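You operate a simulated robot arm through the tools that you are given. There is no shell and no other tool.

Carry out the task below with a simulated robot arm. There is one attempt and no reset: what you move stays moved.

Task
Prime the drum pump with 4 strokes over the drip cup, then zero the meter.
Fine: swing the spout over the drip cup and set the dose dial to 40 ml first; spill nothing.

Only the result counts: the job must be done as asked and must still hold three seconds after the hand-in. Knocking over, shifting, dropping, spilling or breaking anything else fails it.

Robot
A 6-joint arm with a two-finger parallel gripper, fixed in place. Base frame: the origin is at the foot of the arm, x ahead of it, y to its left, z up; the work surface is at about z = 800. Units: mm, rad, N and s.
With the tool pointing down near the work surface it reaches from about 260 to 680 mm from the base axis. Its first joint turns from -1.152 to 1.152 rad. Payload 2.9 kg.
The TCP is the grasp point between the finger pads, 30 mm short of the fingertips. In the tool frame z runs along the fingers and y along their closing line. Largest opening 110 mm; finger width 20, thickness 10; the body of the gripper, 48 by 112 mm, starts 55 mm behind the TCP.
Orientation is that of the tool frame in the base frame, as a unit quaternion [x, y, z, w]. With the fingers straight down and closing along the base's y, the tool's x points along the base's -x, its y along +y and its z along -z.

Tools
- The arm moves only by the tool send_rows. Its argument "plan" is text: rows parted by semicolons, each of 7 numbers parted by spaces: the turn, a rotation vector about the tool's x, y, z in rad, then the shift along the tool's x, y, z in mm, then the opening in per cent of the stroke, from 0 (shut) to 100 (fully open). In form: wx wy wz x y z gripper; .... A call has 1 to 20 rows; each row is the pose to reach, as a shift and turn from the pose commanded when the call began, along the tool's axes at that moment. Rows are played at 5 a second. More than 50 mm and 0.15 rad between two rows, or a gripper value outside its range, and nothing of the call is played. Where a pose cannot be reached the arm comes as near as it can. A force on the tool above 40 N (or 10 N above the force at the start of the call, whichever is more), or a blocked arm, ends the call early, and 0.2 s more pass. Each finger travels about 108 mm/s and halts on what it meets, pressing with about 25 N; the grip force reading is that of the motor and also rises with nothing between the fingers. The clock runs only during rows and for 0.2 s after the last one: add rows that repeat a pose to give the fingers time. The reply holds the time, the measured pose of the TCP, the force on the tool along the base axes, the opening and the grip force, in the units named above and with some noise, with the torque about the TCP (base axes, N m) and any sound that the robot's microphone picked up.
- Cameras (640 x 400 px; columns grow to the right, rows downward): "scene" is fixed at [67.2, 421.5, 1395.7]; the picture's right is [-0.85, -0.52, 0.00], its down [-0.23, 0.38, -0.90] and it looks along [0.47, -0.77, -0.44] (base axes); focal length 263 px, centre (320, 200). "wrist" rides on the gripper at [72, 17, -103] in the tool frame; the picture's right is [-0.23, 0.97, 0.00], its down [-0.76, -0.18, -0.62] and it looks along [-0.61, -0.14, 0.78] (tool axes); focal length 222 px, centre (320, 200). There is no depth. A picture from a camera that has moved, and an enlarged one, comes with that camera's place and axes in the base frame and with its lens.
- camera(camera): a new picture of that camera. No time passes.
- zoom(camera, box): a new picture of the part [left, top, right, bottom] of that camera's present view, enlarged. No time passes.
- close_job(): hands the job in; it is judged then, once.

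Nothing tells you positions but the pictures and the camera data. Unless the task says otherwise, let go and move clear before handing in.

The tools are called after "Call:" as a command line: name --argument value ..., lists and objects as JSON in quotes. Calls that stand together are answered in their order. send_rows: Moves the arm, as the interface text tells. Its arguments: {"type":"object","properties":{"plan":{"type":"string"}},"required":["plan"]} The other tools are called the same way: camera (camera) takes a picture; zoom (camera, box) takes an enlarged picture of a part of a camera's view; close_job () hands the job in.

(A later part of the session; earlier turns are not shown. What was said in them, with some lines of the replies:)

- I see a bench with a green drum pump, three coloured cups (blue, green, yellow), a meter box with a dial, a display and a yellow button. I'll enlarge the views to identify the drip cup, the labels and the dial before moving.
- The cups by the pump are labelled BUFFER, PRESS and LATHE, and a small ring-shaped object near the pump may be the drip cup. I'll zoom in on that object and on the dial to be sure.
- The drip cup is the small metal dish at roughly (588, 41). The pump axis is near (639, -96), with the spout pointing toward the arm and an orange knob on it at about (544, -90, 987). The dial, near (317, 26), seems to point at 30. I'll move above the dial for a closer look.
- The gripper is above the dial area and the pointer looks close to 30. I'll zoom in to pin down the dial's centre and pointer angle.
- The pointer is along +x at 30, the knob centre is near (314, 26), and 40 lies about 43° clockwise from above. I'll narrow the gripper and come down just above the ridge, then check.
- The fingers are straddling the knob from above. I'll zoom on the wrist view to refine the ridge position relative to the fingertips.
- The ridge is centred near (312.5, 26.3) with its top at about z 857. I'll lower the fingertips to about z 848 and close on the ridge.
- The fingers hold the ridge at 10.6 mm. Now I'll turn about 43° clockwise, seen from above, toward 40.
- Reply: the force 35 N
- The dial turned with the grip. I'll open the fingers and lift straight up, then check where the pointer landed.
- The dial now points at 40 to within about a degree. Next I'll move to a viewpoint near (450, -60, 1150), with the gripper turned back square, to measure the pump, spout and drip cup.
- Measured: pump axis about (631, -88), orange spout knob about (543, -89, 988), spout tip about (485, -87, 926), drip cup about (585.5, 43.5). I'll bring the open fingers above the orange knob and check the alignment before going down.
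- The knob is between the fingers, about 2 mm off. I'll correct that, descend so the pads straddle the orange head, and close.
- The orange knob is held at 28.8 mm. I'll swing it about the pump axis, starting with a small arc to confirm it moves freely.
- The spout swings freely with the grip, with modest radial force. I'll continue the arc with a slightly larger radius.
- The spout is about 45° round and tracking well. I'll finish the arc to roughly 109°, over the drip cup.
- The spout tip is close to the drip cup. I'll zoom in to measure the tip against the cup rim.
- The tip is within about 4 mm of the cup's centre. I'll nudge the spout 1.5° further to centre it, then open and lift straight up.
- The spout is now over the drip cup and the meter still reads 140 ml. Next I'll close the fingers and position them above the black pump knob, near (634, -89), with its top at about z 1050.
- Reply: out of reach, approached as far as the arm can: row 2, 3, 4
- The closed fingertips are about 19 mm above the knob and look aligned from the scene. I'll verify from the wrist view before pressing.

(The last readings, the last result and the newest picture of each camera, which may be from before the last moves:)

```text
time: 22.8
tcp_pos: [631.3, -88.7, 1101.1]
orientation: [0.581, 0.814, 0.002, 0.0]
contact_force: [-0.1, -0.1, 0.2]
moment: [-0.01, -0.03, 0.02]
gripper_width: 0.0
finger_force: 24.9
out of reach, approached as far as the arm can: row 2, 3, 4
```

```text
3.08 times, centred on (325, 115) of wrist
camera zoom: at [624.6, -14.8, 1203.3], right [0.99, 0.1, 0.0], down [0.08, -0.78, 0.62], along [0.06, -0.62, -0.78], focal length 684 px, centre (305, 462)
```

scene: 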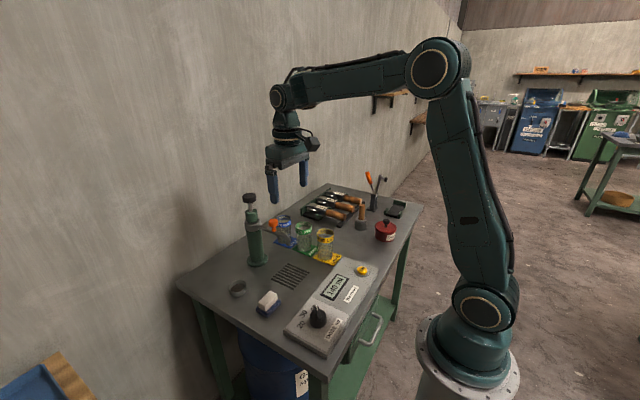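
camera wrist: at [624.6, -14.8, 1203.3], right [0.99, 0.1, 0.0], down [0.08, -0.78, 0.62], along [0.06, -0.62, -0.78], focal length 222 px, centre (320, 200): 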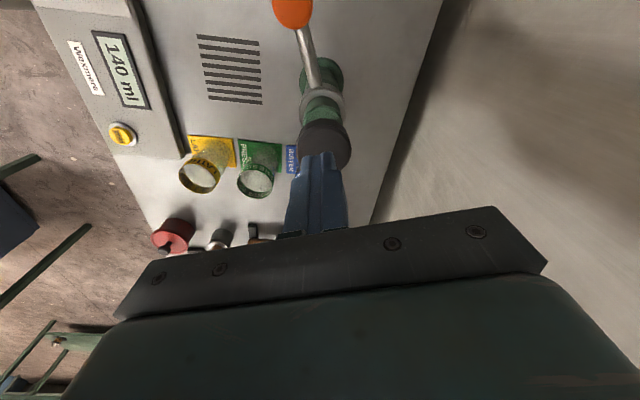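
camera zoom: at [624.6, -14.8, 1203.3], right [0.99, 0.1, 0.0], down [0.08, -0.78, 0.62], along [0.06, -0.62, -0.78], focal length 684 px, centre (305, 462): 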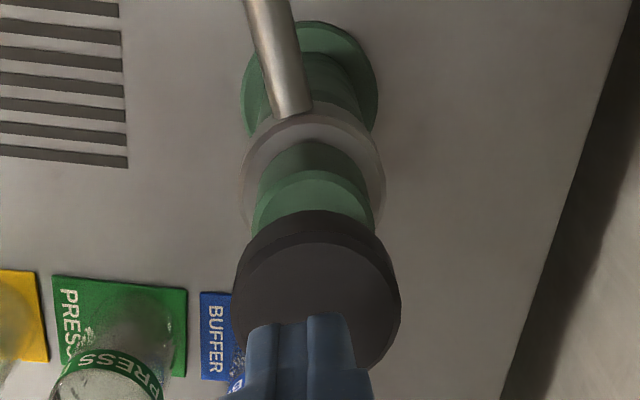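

The knob centre is at about (634, -87.5), within 3 mm of the tips. I'll press down gradually and read the resistance.

Call:
send_rows --plan "0 0 0 0 0 8 0; 0 0 0 0 0 16 0; 0 0 0 0 0 21 0; 0 0 0 0 0 25 0; 0 0 0 0 0 29 0; 0 0 0 0 0 29 0"

Call:
zoom --camera "scene" --box '[220, 150, 300, 230]'

```text
time: 24.2
tcp_pos: [634.3, -88.9, 1072.6]
orientation: [0.581, 0.814, 0.001, 0.0]
contact_force: [-0.9, 2.0, 4.7]
moment: [0.08, 0.05, -0.03]
gripper_width: 0.4
finger_force: 24.9
```

```text
5.00 times, centred on (260, 190) of scene
camera zoom: at [67.1, 421.6, 1395.7], right [-0.85, -0.52, 0.0], down [-0.23, 0.38, -0.9], along [0.47, -0.77, -0.44], focal length 1313 px, centre (620, 250)
```

zoom: 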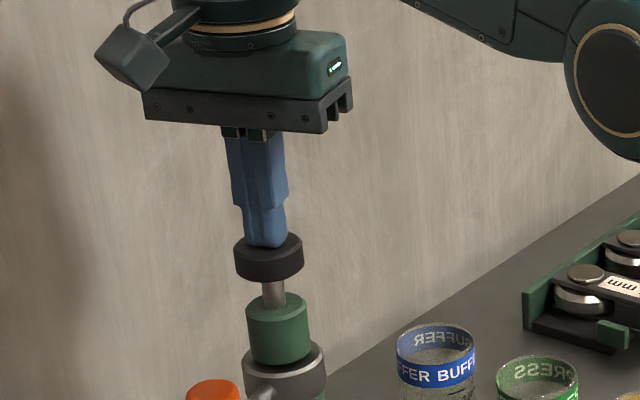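

The plunger moves easily, with about 5 N of resistance. I'll keep pressing down toward the bottom stop.

Call:
send_rows --plan "0 0 0 0 0 5 0; 0 0 0 0 0 10 0; 0 0 0 0 0 15 0; 0 0 0 0 0 15 0"

Call:
zoom --camera "scene" --box '[220, 150, 300, 230]'

```text
time: 25.2
tcp_pos: [634.1, -87.7, 1058.3]
orientation: [0.582, 0.813, -0.001, 0.002]
contact_force: [1.3, -3.1, 9.6]
moment: [-0.01, 0.01, -0.03]
gripper_width: 0.0
finger_force: 25.2
```

```text
5.00 times, centred on (260, 190) of scene
camera zoom: at [67.1, 421.4, 1395.7], right [-0.85, -0.52, 0.0], down [-0.23, 0.38, -0.9], along [0.47, -0.77, -0.44], focal length 1313 px, centre (620, 250)
```

zoom: 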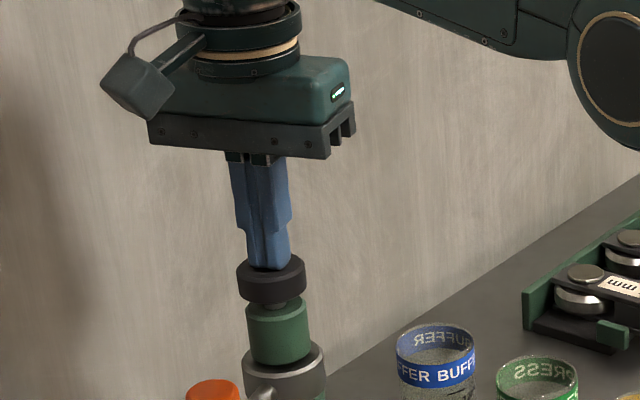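

The force rises steadily to about 10 N, so it's a spring-return plunger, and a few millimetres of rod remain. I'll press on to the stop.

Call:
send_rows --plan "0 0 0 0 0 3 0; 0 0 0 0 0 6 0; 0 0 0 0 0 8 0; 0 0 0 0 0 8 0"

Call:
zoom --camera "scene" --box '[220, 150, 300, 230]'

Call:
zoom --camera "scene" --box '[280, 250, 400, 350]'

```text
time: 26.0
tcp_pos: [632.8, -88.3, 1058.9]
orientation: [0.581, 0.814, 0.004, 0.005]
contact_force: [-5.9, 0.4, 9.3]
moment: [0.08, 0.29, 0.01]
gripper_width: 0.0
finger_force: 25.2
stopped in row 4: the force on the tool passed its limit at 41 N (the readings are from after the stop); the commanded pose is now the measured one
```

```text
5.00 times, centred on (260, 190) of scene
camera zoom: at [66.9, 421.5, 1395.7], right [-0.85, -0.52, 0.0], down [-0.23, 0.38, -0.9], along [0.47, -0.77, -0.44], focal length 1313 px, centre (620, 250)
```

zoom: 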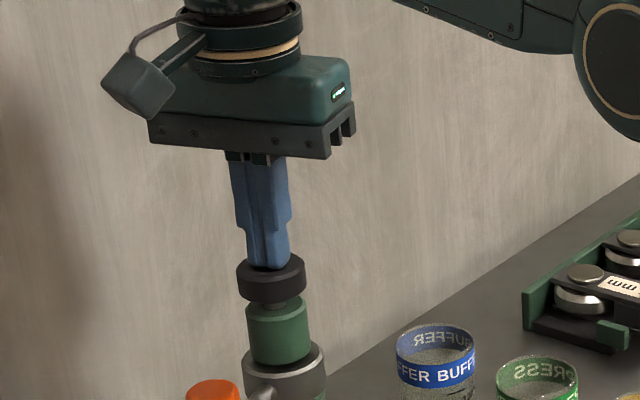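

```text
4.00 times, centred on (340, 300) of scene
camera zoom: at [66.9, 421.5, 1395.7], right [-0.85, -0.52, 0.0], down [-0.23, 0.38, -0.9], along [0.47, -0.77, -0.44], focal length 1050 px, centre (240, -200)
```

zoom: 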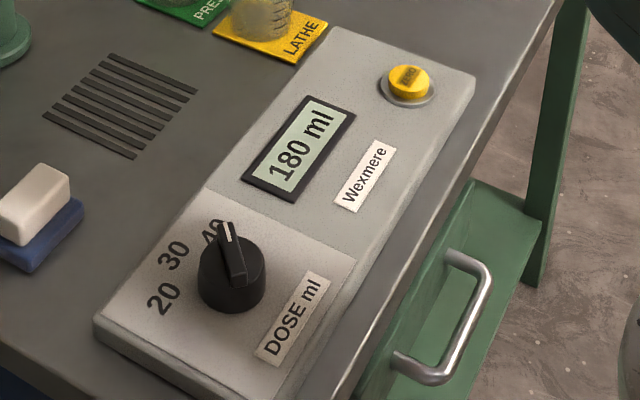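

That was the bottom stop, and the meter went from 140 to 180 ml, so stroke 1 is counted. I'll raise the tool to let the plunger return fully, and check it.

Call:
send_rows --plan "0 0 0 0 0 -8 0; 0 0 0 0 0 -16 0; 0 0 0 0 0 -24 0; 0 0 0 0 0 -32 0; 0 0 0 0 0 -38 0; 0 0 0 0 0 -38 0; 0 0 0 0 0 -38 0"

Call:
zoom --camera "scene" --box '[220, 150, 300, 230]'

Call:
zoom --camera "scene" --box '[210, 210, 370, 310]'

```text
time: 27.6
tcp_pos: [633.7, -88.7, 1096.2]
orientation: [0.581, 0.814, 0.002, 0.004]
contact_force: [-0.2, 0.1, 0.0]
moment: [-0.01, 0.0, -0.02]
gripper_width: 0.0
finger_force: 25.0
```

```text
5.00 times, centred on (260, 190) of scene
camera zoom: at [67.2, 421.5, 1395.7], right [-0.85, -0.52, 0.0], down [-0.23, 0.38, -0.9], along [0.47, -0.77, -0.44], focal length 1313 px, centre (620, 250)
```

zoom: 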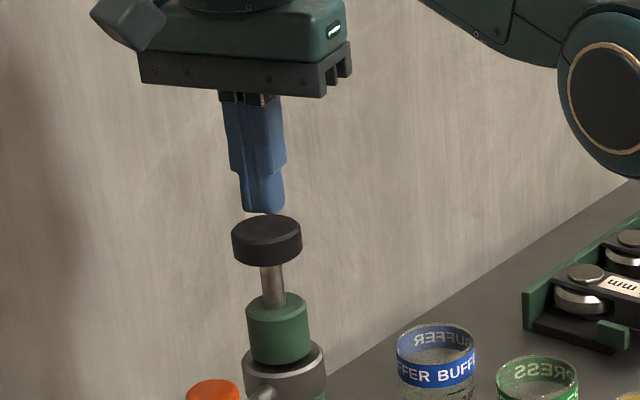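

```text
4.00 times, centred on (290, 260) of scene
camera zoom: at [67.2, 421.5, 1395.7], right [-0.85, -0.52, 0.0], down [-0.23, 0.38, -0.9], along [0.47, -0.77, -0.44], focal length 1050 px, centre (440, -40)
```

zoom: 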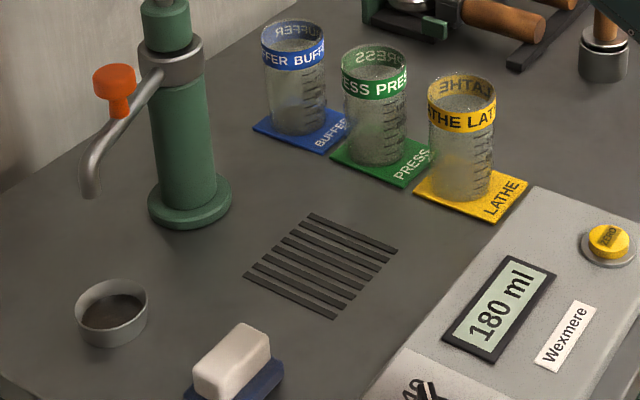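

The plunger has returned, the meter reads 180 ml and the spout hasn't moved. I'll do stroke 2 down to the stop and back up.

Call:
send_rows --plan "0 0 0 0 0 10 0; 0 0 0 0 0 18 0; 0 0 0 0 0 26 0; 0 0 0 0 0 33 0; 0 0 0 0 0 38 0; 0 0 0 0 0 41 0; 0 0 0 0 0 41 0; 0 0 0 0 0 32 0; 0 0 0 0 0 24 0; 0 0 0 0 0 16 0; 0 0 0 0 0 8 0; 0 0 0 0 0 0 0; 0 0 0 0 0 0 0; 0 0 0 0 0 0 0"

Call:
zoom --camera "scene" --box '[220, 150, 300, 230]'

Call:
zoom --camera "scene" --box '[210, 210, 370, 310]'

```text
time: 30.6
tcp_pos: [632.4, -89.2, 1092.6]
orientation: [0.582, 0.813, 0.002, 0.002]
contact_force: [-0.3, -0.2, 0.4]
moment: [-0.02, 0.03, -0.01]
gripper_width: 0.0
finger_force: 25.0
```

```text
5.00 times, centred on (260, 190) of scene
camera zoom: at [67.2, 421.5, 1395.7], right [-0.85, -0.52, 0.0], down [-0.23, 0.38, -0.9], along [0.47, -0.77, -0.44], focal length 1313 px, centre (620, 250)
```

zoom: 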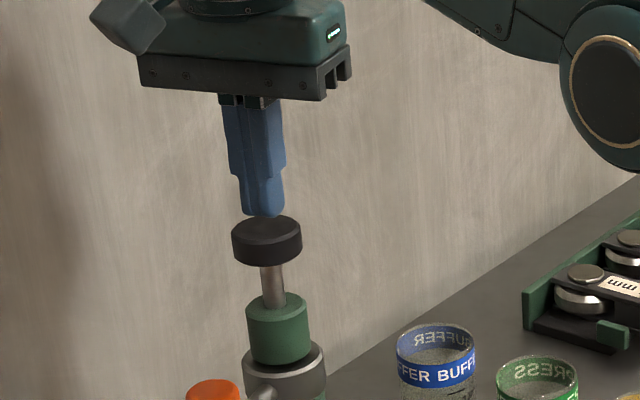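

```text
4.00 times, centred on (290, 260) of scene
camera zoom: at [67.2, 421.5, 1395.7], right [-0.85, -0.52, 0.0], down [-0.23, 0.38, -0.9], along [0.47, -0.77, -0.44], focal length 1050 px, centre (440, -40)
```

zoom: 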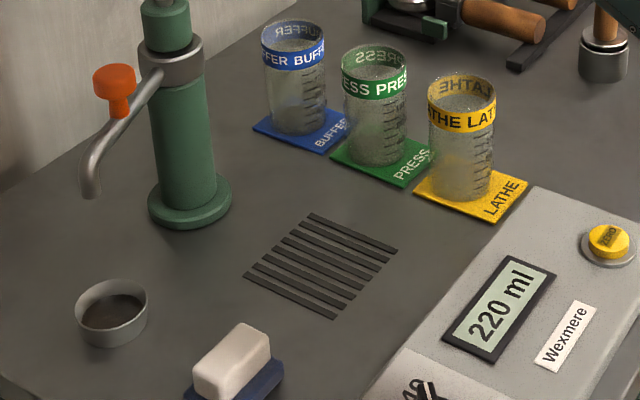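

Stroke 2 is counted, with the meter at 220 ml and the plunger back up. Now stroke 3.

Call:
send_rows --plan "0 0 0 0 0 10 0; 0 0 0 0 0 18 0; 0 0 0 0 0 26 0; 0 0 0 0 0 33 0; 0 0 0 0 0 37 0; 0 0 0 0 0 40 0; 0 0 0 0 0 40 0; 0 0 0 0 0 32 0; 0 0 0 0 0 24 0; 0 0 0 0 0 16 0; 0 0 0 0 0 8 0; 0 0 0 0 0 0 0; 0 0 0 0 0 0 0; 0 0 0 0 0 0 0"

Call:
zoom --camera "scene" --box '[220, 150, 300, 230]'

Call:
zoom --camera "scene" --box '[210, 210, 370, 310]'

```text
time: 33.6
tcp_pos: [634.3, -88.4, 1094.9]
orientation: [0.581, 0.814, 0.002, 0.004]
contact_force: [-1.4, 0.1, 0.0]
moment: [0.0, -0.01, 0.02]
gripper_width: 0.0
finger_force: 25.3
```

```text
5.00 times, centred on (260, 190) of scene
camera zoom: at [67.2, 421.5, 1395.7], right [-0.85, -0.52, 0.0], down [-0.23, 0.38, -0.9], along [0.47, -0.77, -0.44], focal length 1313 px, centre (620, 250)
```

zoom: 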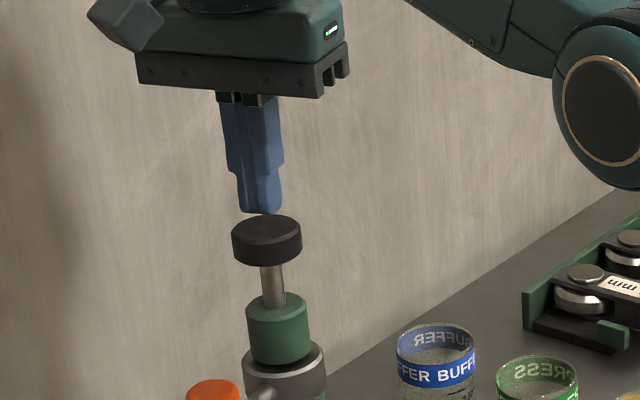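

```text
4.00 times, centred on (290, 260) of scene
camera zoom: at [67.2, 421.5, 1395.7], right [-0.85, -0.52, 0.0], down [-0.23, 0.38, -0.9], along [0.47, -0.77, -0.44], focal length 1050 px, centre (440, -40)
```

zoom: 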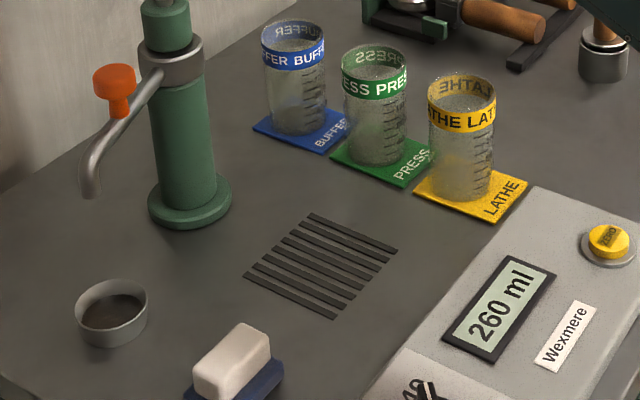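

Stroke 3 is counted, with the meter at 260 ml and everything else unchanged. Now the fourth and last stroke.

Call:
send_rows --plan "0 0 0 0 0 10 0; 0 0 0 0 0 18 0; 0 0 0 0 0 26 0; 0 0 0 0 0 33 0; 0 0 0 0 0 37 0; 0 0 0 0 0 40 0; 0 0 0 0 0 40 0; 0 0 0 0 0 32 0; 0 0 0 0 0 24 0; 0 0 0 0 0 16 0; 0 0 0 0 0 8 0; 0 0 0 0 0 0 0; 0 0 0 0 0 0 0; 0 0 0 0 0 0 0"

Call:
zoom --camera "scene" --box '[220, 150, 300, 230]'

Call:
zoom --camera "scene" --box '[210, 210, 370, 310]'

```text
time: 36.6
tcp_pos: [633.0, -88.4, 1094.8]
orientation: [0.581, 0.814, 0.003, 0.004]
contact_force: [-0.7, 0.7, -1.1]
moment: [0.0, 0.0, 0.01]
gripper_width: 0.1
finger_force: 25.7
```

```text
5.00 times, centred on (260, 190) of scene
camera zoom: at [67.2, 421.5, 1395.7], right [-0.85, -0.52, 0.0], down [-0.23, 0.38, -0.9], along [0.47, -0.77, -0.44], focal length 1313 px, centre (620, 250)
```

zoom: 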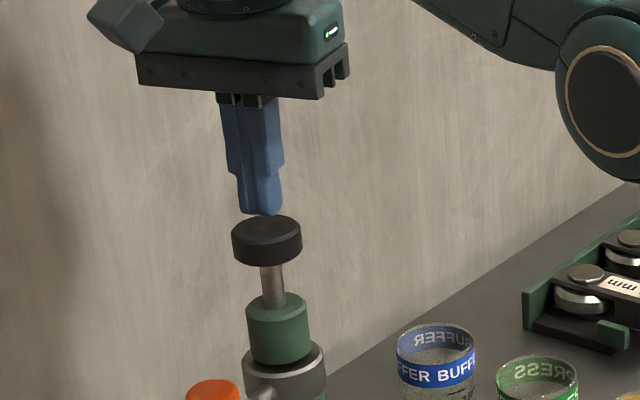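

```text
4.00 times, centred on (290, 260) of scene
camera zoom: at [67.2, 421.5, 1395.7], right [-0.85, -0.52, 0.0], down [-0.23, 0.38, -0.9], along [0.47, -0.77, -0.44], focal length 1050 px, centre (440, -40)
```

zoom: 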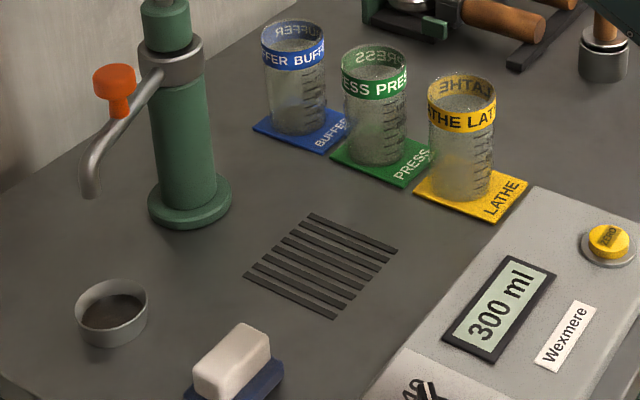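

Four strokes are done: the meter reads 300 ml, which is 140 plus 4 × 40. I'll back away from the pump and move above the area near the ZERO button, about (289, -193).

Call:
send_rows --plan "0 0 0 13 -37.8 -8 0; 0 0 -0.1378 15 -71.5 -2.1 0; 0 0 -0.2756 17 -105.3 3.8 0; 0 0 -0.4133 19 -139 9.7 0; 0 0 -0.5511 21 -172.8 15.6 0; 0 0 -0.6889 23 -206.5 21.4 0; 0 0 -0.8267 25 -240.2 27.3 0; 0 0 -0.9644 27 -274 33.2 0; 0 0 -1.1022 29 -307.7 39.1 0; 0 0 -1.24 31 -341.5 45 0; 0 0 -1.24 31 -341.5 45 0"

Call:
camera --camera "wrist"

Call:
camera --camera "scene"

```text
time: 39.0
tcp_pos: [299.0, -171.5, 1046.9]
orientation: [-0.001, 1.0, 0.0, 0.004]
contact_force: [0.2, 0.3, 0.1]
moment: [-0.01, -0.02, 0.02]
gripper_width: 0.1
finger_force: 24.9
```

```text
taken
camera wrist: at [225.9, -154.5, 1147.9], right [0.23, 0.97, 0.0], down [0.76, -0.18, 0.63], along [0.61, -0.14, -0.78], focal length 222 px, centre (320, 200)
```

wrist: 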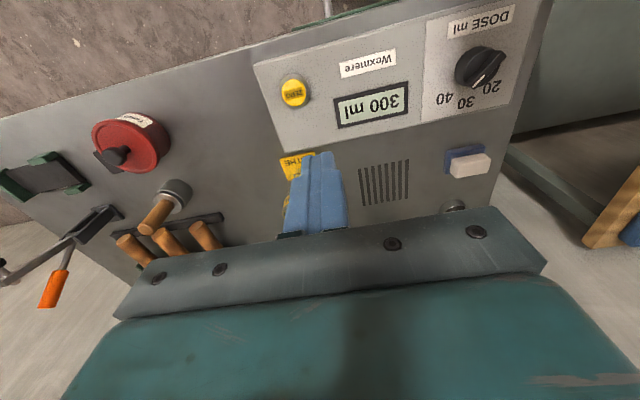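

```text
taken
```

scene: 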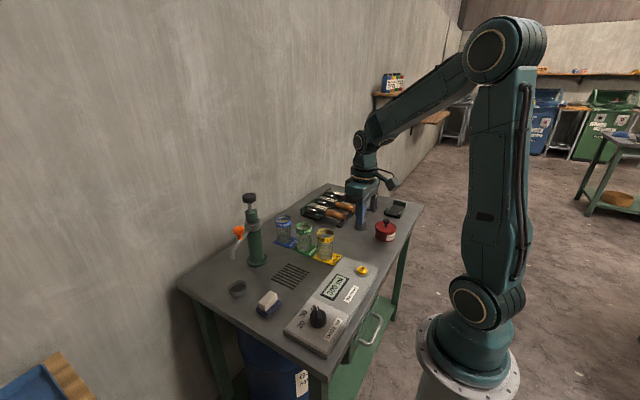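

Call:
zoom --camera "wrist" --box '[240, 40, 420, 160]'

Call:
zoom --camera "scene" --box '[330, 250, 390, 300]'

```text
3.33 times, centred on (330, 100) of wrist
camera zoom: at [225.9, -154.5, 1147.9], right [0.23, 0.97, 0.0], down [0.76, -0.18, 0.63], along [0.61, -0.14, -0.78], focal length 740 px, centre (287, 533)
```

zoom: 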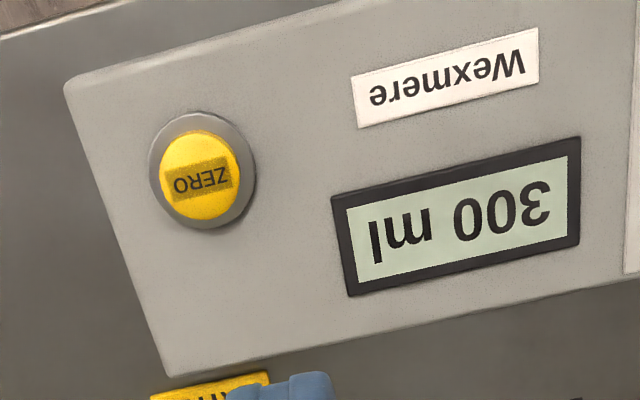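

```text
8.00 times, centred on (360, 275) of scene
camera zoom: at [67.2, 421.5, 1395.7], right [-0.85, -0.52, 0.0], down [-0.23, 0.38, -0.9], along [0.47, -0.77, -0.44], focal length 2101 px, centre (0, -400)
```

zoom: 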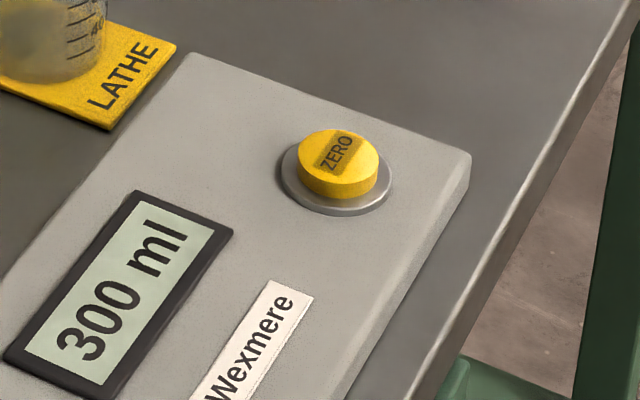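

The ZERO button is at about (290, -203), with its top near z 835. I'll move the closed fingertips to about 15 mm above it and check alignment.

Call:
send_rows --plan "0 0 0 4.5 -16 40 0; 0 0 0 9 -31.5 80 0; 0 0 0 9 -31.5 120 0; 0 0 0 9 -31.5 150 0; 0 0 0 9 -31.5 165 0; 0 0 0 9 -31.5 165 0"

Call:
camera --camera "wrist"

Call:
zoom --camera "scene" --box '[330, 230, 400, 300]'

```text
time: 40.4
tcp_pos: [294.5, -202.9, 883.1]
orientation: [-0.001, 1.0, -0.001, 0.005]
contact_force: [0.2, 0.0, -1.0]
moment: [-0.01, 0.0, 0.02]
gripper_width: 0.0
finger_force: 25.0
```

```text
taken
camera wrist: at [220.9, -185.6, 983.6], right [0.23, 0.97, 0.0], down [0.76, -0.18, 0.63], along [0.61, -0.14, -0.78], focal length 222 px, centre (320, 200)
```

wrist: 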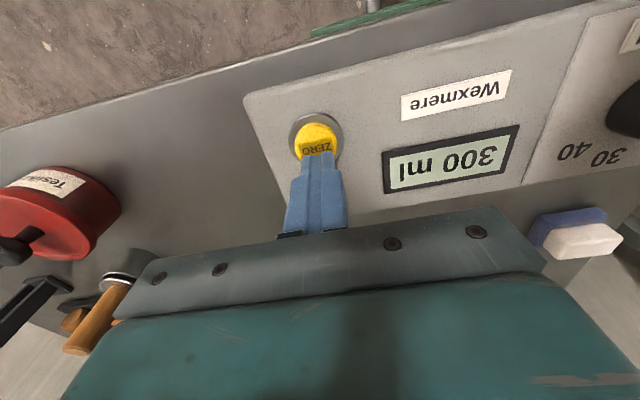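

```text
5.71 times, centred on (365, 265) of scene
camera zoom: at [67.3, 421.5, 1395.7], right [-0.85, -0.52, 0.0], down [-0.23, 0.38, -0.9], along [0.47, -0.77, -0.44], focal length 1500 px, centre (63, -171)
```

zoom: 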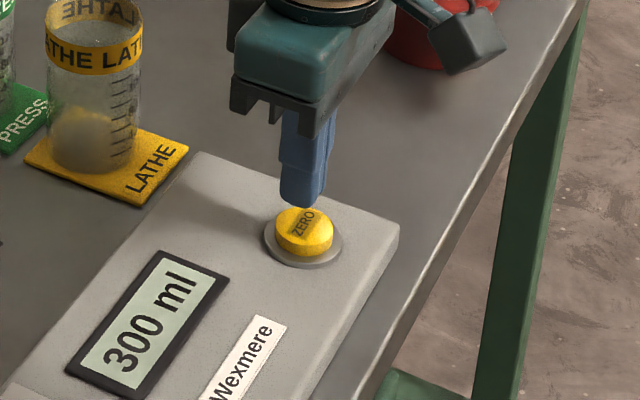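

The fingertips hang just above the button, a few millimetres too far in x. I'll zoom in to get the exact offset.

Call:
zoom --camera "wrist" --box '[270, 90, 370, 200]'

```text
3.64 times, centred on (320, 145) of wrist
camera zoom: at [220.9, -185.6, 983.6], right [0.23, 0.97, 0.0], down [0.76, -0.18, 0.63], along [0.61, -0.14, -0.78], focal length 808 px, centre (320, 400)
```

zoom: 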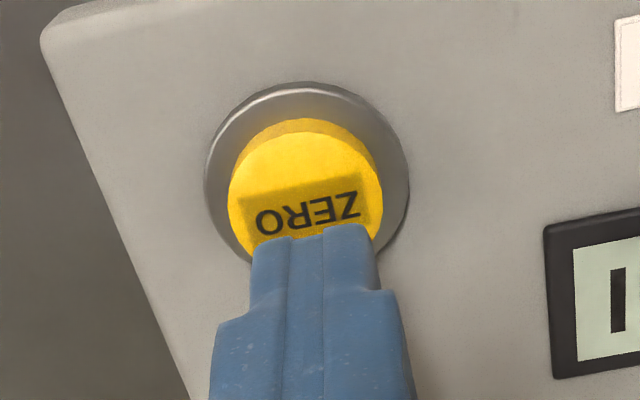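

The button's top centre is at about (288, -203.5, 835). I'll shift 6 mm to centre over it and press down gently.

Call:
send_rows --plan "0 0 0 6 -0.6 0 0; 0 0 0 6 -0.6 8 0; 0 0 0 6 -0.6 14 0; 0 0 0 6 -0.6 17 0; 0 0 0 6 -0.6 19 0; 0 0 0 6 -0.6 21 0; 0 0 0 6 -0.6 21 0"

Call:
zoom --camera "scene" --box '[320, 230, 400, 310]'

```text
time: 42.0
tcp_pos: [286.6, -202.7, 861.5]
orientation: [0.0, 1.0, 0.0, 0.005]
contact_force: [0.8, 1.2, 3.3]
moment: [0.05, 0.04, -0.07]
gripper_width: 0.0
finger_force: 25.1
```

```text
5.00 times, centred on (360, 270) of scene
camera zoom: at [67.2, 421.5, 1395.7], right [-0.85, -0.52, 0.0], down [-0.23, 0.38, -0.9], along [0.47, -0.77, -0.44], focal length 1313 px, centre (120, -150)
```

zoom: 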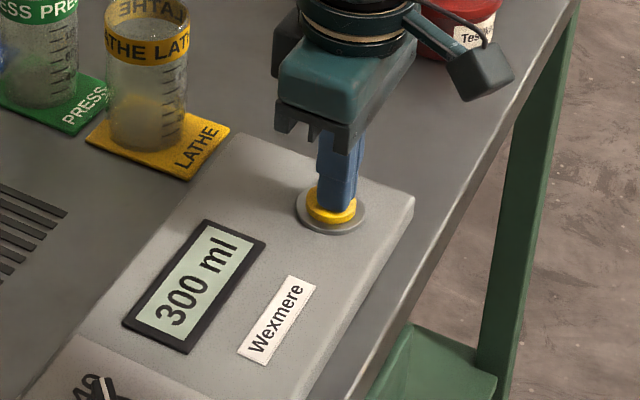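

The tips are pressing on the button with about 3 N. I'll press a few millimetres further until it registers.

Call:
send_rows --plan "0 0 0 0 0 1 0; 0 0 0 0 0 2 0; 0 0 0 0 0 3 0; 0 0 0 0 0 4 0; 0 0 0 0 0 4 0"

Call:
zoom --camera "scene" --box '[320, 230, 400, 310]'

```text
time: 43.2
tcp_pos: [287.4, -202.9, 858.1]
orientation: [0.0, 1.0, -0.001, 0.006]
contact_force: [2.1, 1.8, 6.1]
moment: [0.06, 0.01, -0.04]
gripper_width: 0.0
finger_force: 25.1
heard: click
```

```text
5.00 times, centred on (360, 270) of scene
camera zoom: at [67.2, 421.6, 1395.6], right [-0.85, -0.52, 0.0], down [-0.23, 0.38, -0.9], along [0.47, -0.77, -0.44], focal length 1313 px, centre (120, -150)
```

zoom: 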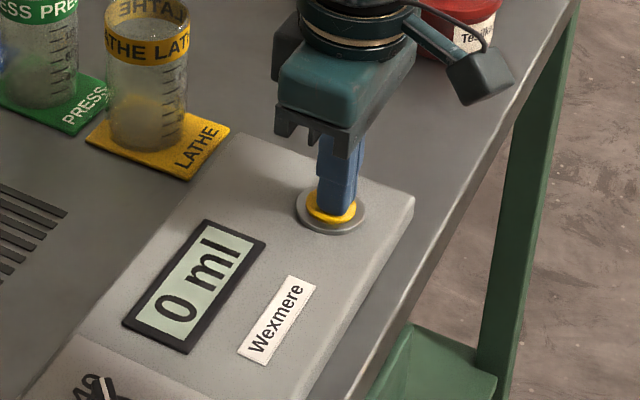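

A click was heard and the meter now reads 0 ml. I'll lift straight off the button, move well clear, and inspect everything once more.

Call:
send_rows --plan "0 0 0 0 0 -5 0; 0 0 0 0 0 -15 0; 0 0 0 0 0 -45 0; 0 0 0 0 0 -90 0; 0 0 0 0 0 -135 0; 0 0 0 0 0 -180 0; 0 0 0 0 0 -220 0; 0 0 0 0 0 -220 0; 0 0 0 0 0 -220 0"

Call:
camera --camera "wrist"

Call:
camera --camera "scene"

Call:
zoom --camera "scene" --box '[220, 180, 380, 350]'

Call:
zoom --camera "scene" --box '[280, 250, 390, 350]'

```text
time: 45.2
tcp_pos: [287.5, -203.1, 1079.6]
orientation: [0.0, 1.0, -0.001, 0.005]
contact_force: [0.3, -0.7, -0.2]
moment: [0.01, 0.0, -0.02]
gripper_width: 0.0
finger_force: 24.8
```

```text
taken
camera wrist: at [214.6, -186.1, 1180.4], right [0.23, 0.97, 0.0], down [0.76, -0.18, 0.63], along [0.61, -0.14, -0.78], focal length 222 px, centre (320, 200)
```

wrist: 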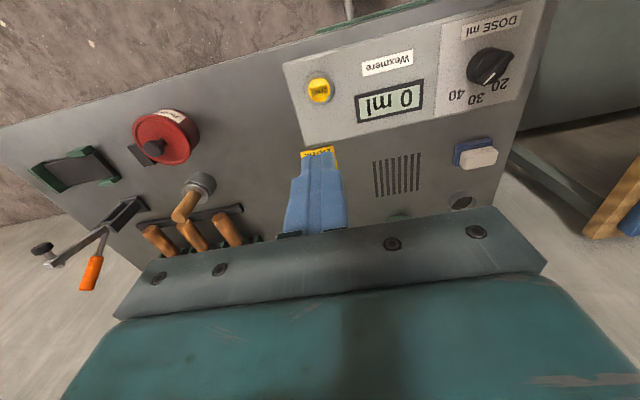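

```text
taken
```

scene: 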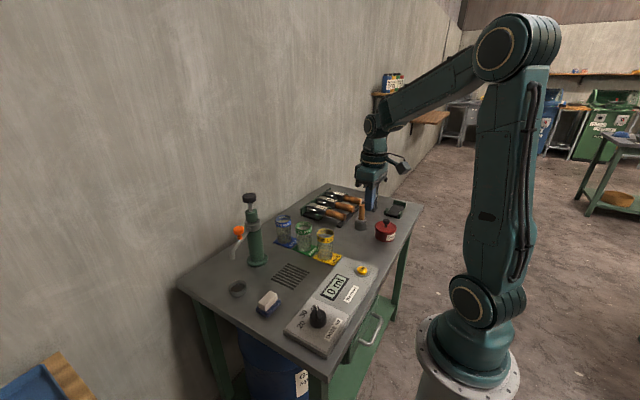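

```text
2.35 times, centred on (300, 265) of scene
camera zoom: at [67.2, 421.5, 1395.7], right [-0.85, -0.52, 0.0], down [-0.23, 0.38, -0.9], along [0.47, -0.77, -0.44], focal length 618 px, centre (367, 47)
```

zoom: 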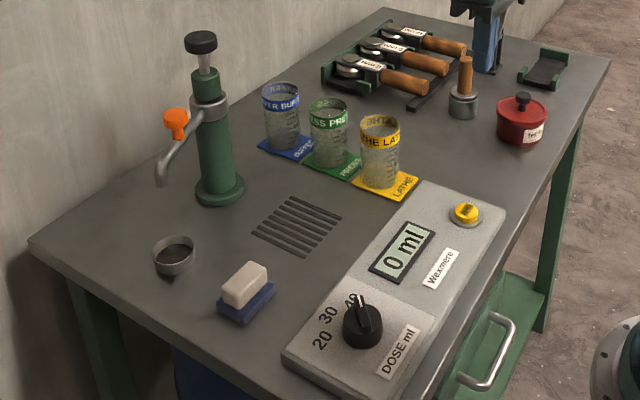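

```text
4.00 times, centred on (335, 300) of scene
camera zoom: at [67.2, 421.5, 1395.7], right [-0.85, -0.52, 0.0], down [-0.23, 0.38, -0.9], along [0.47, -0.77, -0.44], focal length 1050 px, centre (260, -200)
```

zoom: 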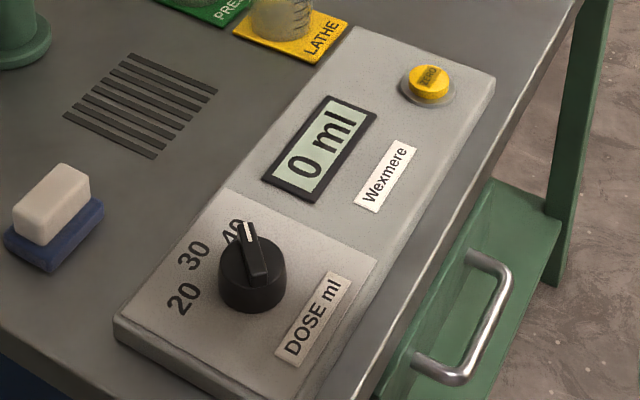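

The meter reads 0 ml, the dial is at 40, and the spout is over the drip cup. The plunger is up, nothing else has shifted, and the arm is clear, so I'm handing the job in.

Call:
close_job

```text
The job is handed in.
```

The pump is primed with four strokes over the drip cup and the meter reads 0 ml. I've handed the job in, but no verdict has come back.

- **Spout:** it swung round until its tip was within about 4 mm of the drip cup's centre, and it stayed there through all four strokes.
- **Dial:** it was turned from 30 to 40 ml before the first stroke. The meter then went up by exactly 40 ml each time.
- **Strokes:** I pressed the plunger four times, letting it spring back up fully each time. The meter went from 140 to 300 ml.
- **Force stop:** the first press passed the 40 N force limit at the bottom stop, so the arm halted briefly. It still counted as one full stroke.
- **Zeroing:** I pressed the ZERO button until it clicked.

In the last pictures the bench was dry and nothing else had moved. The arm was well clear of everything.
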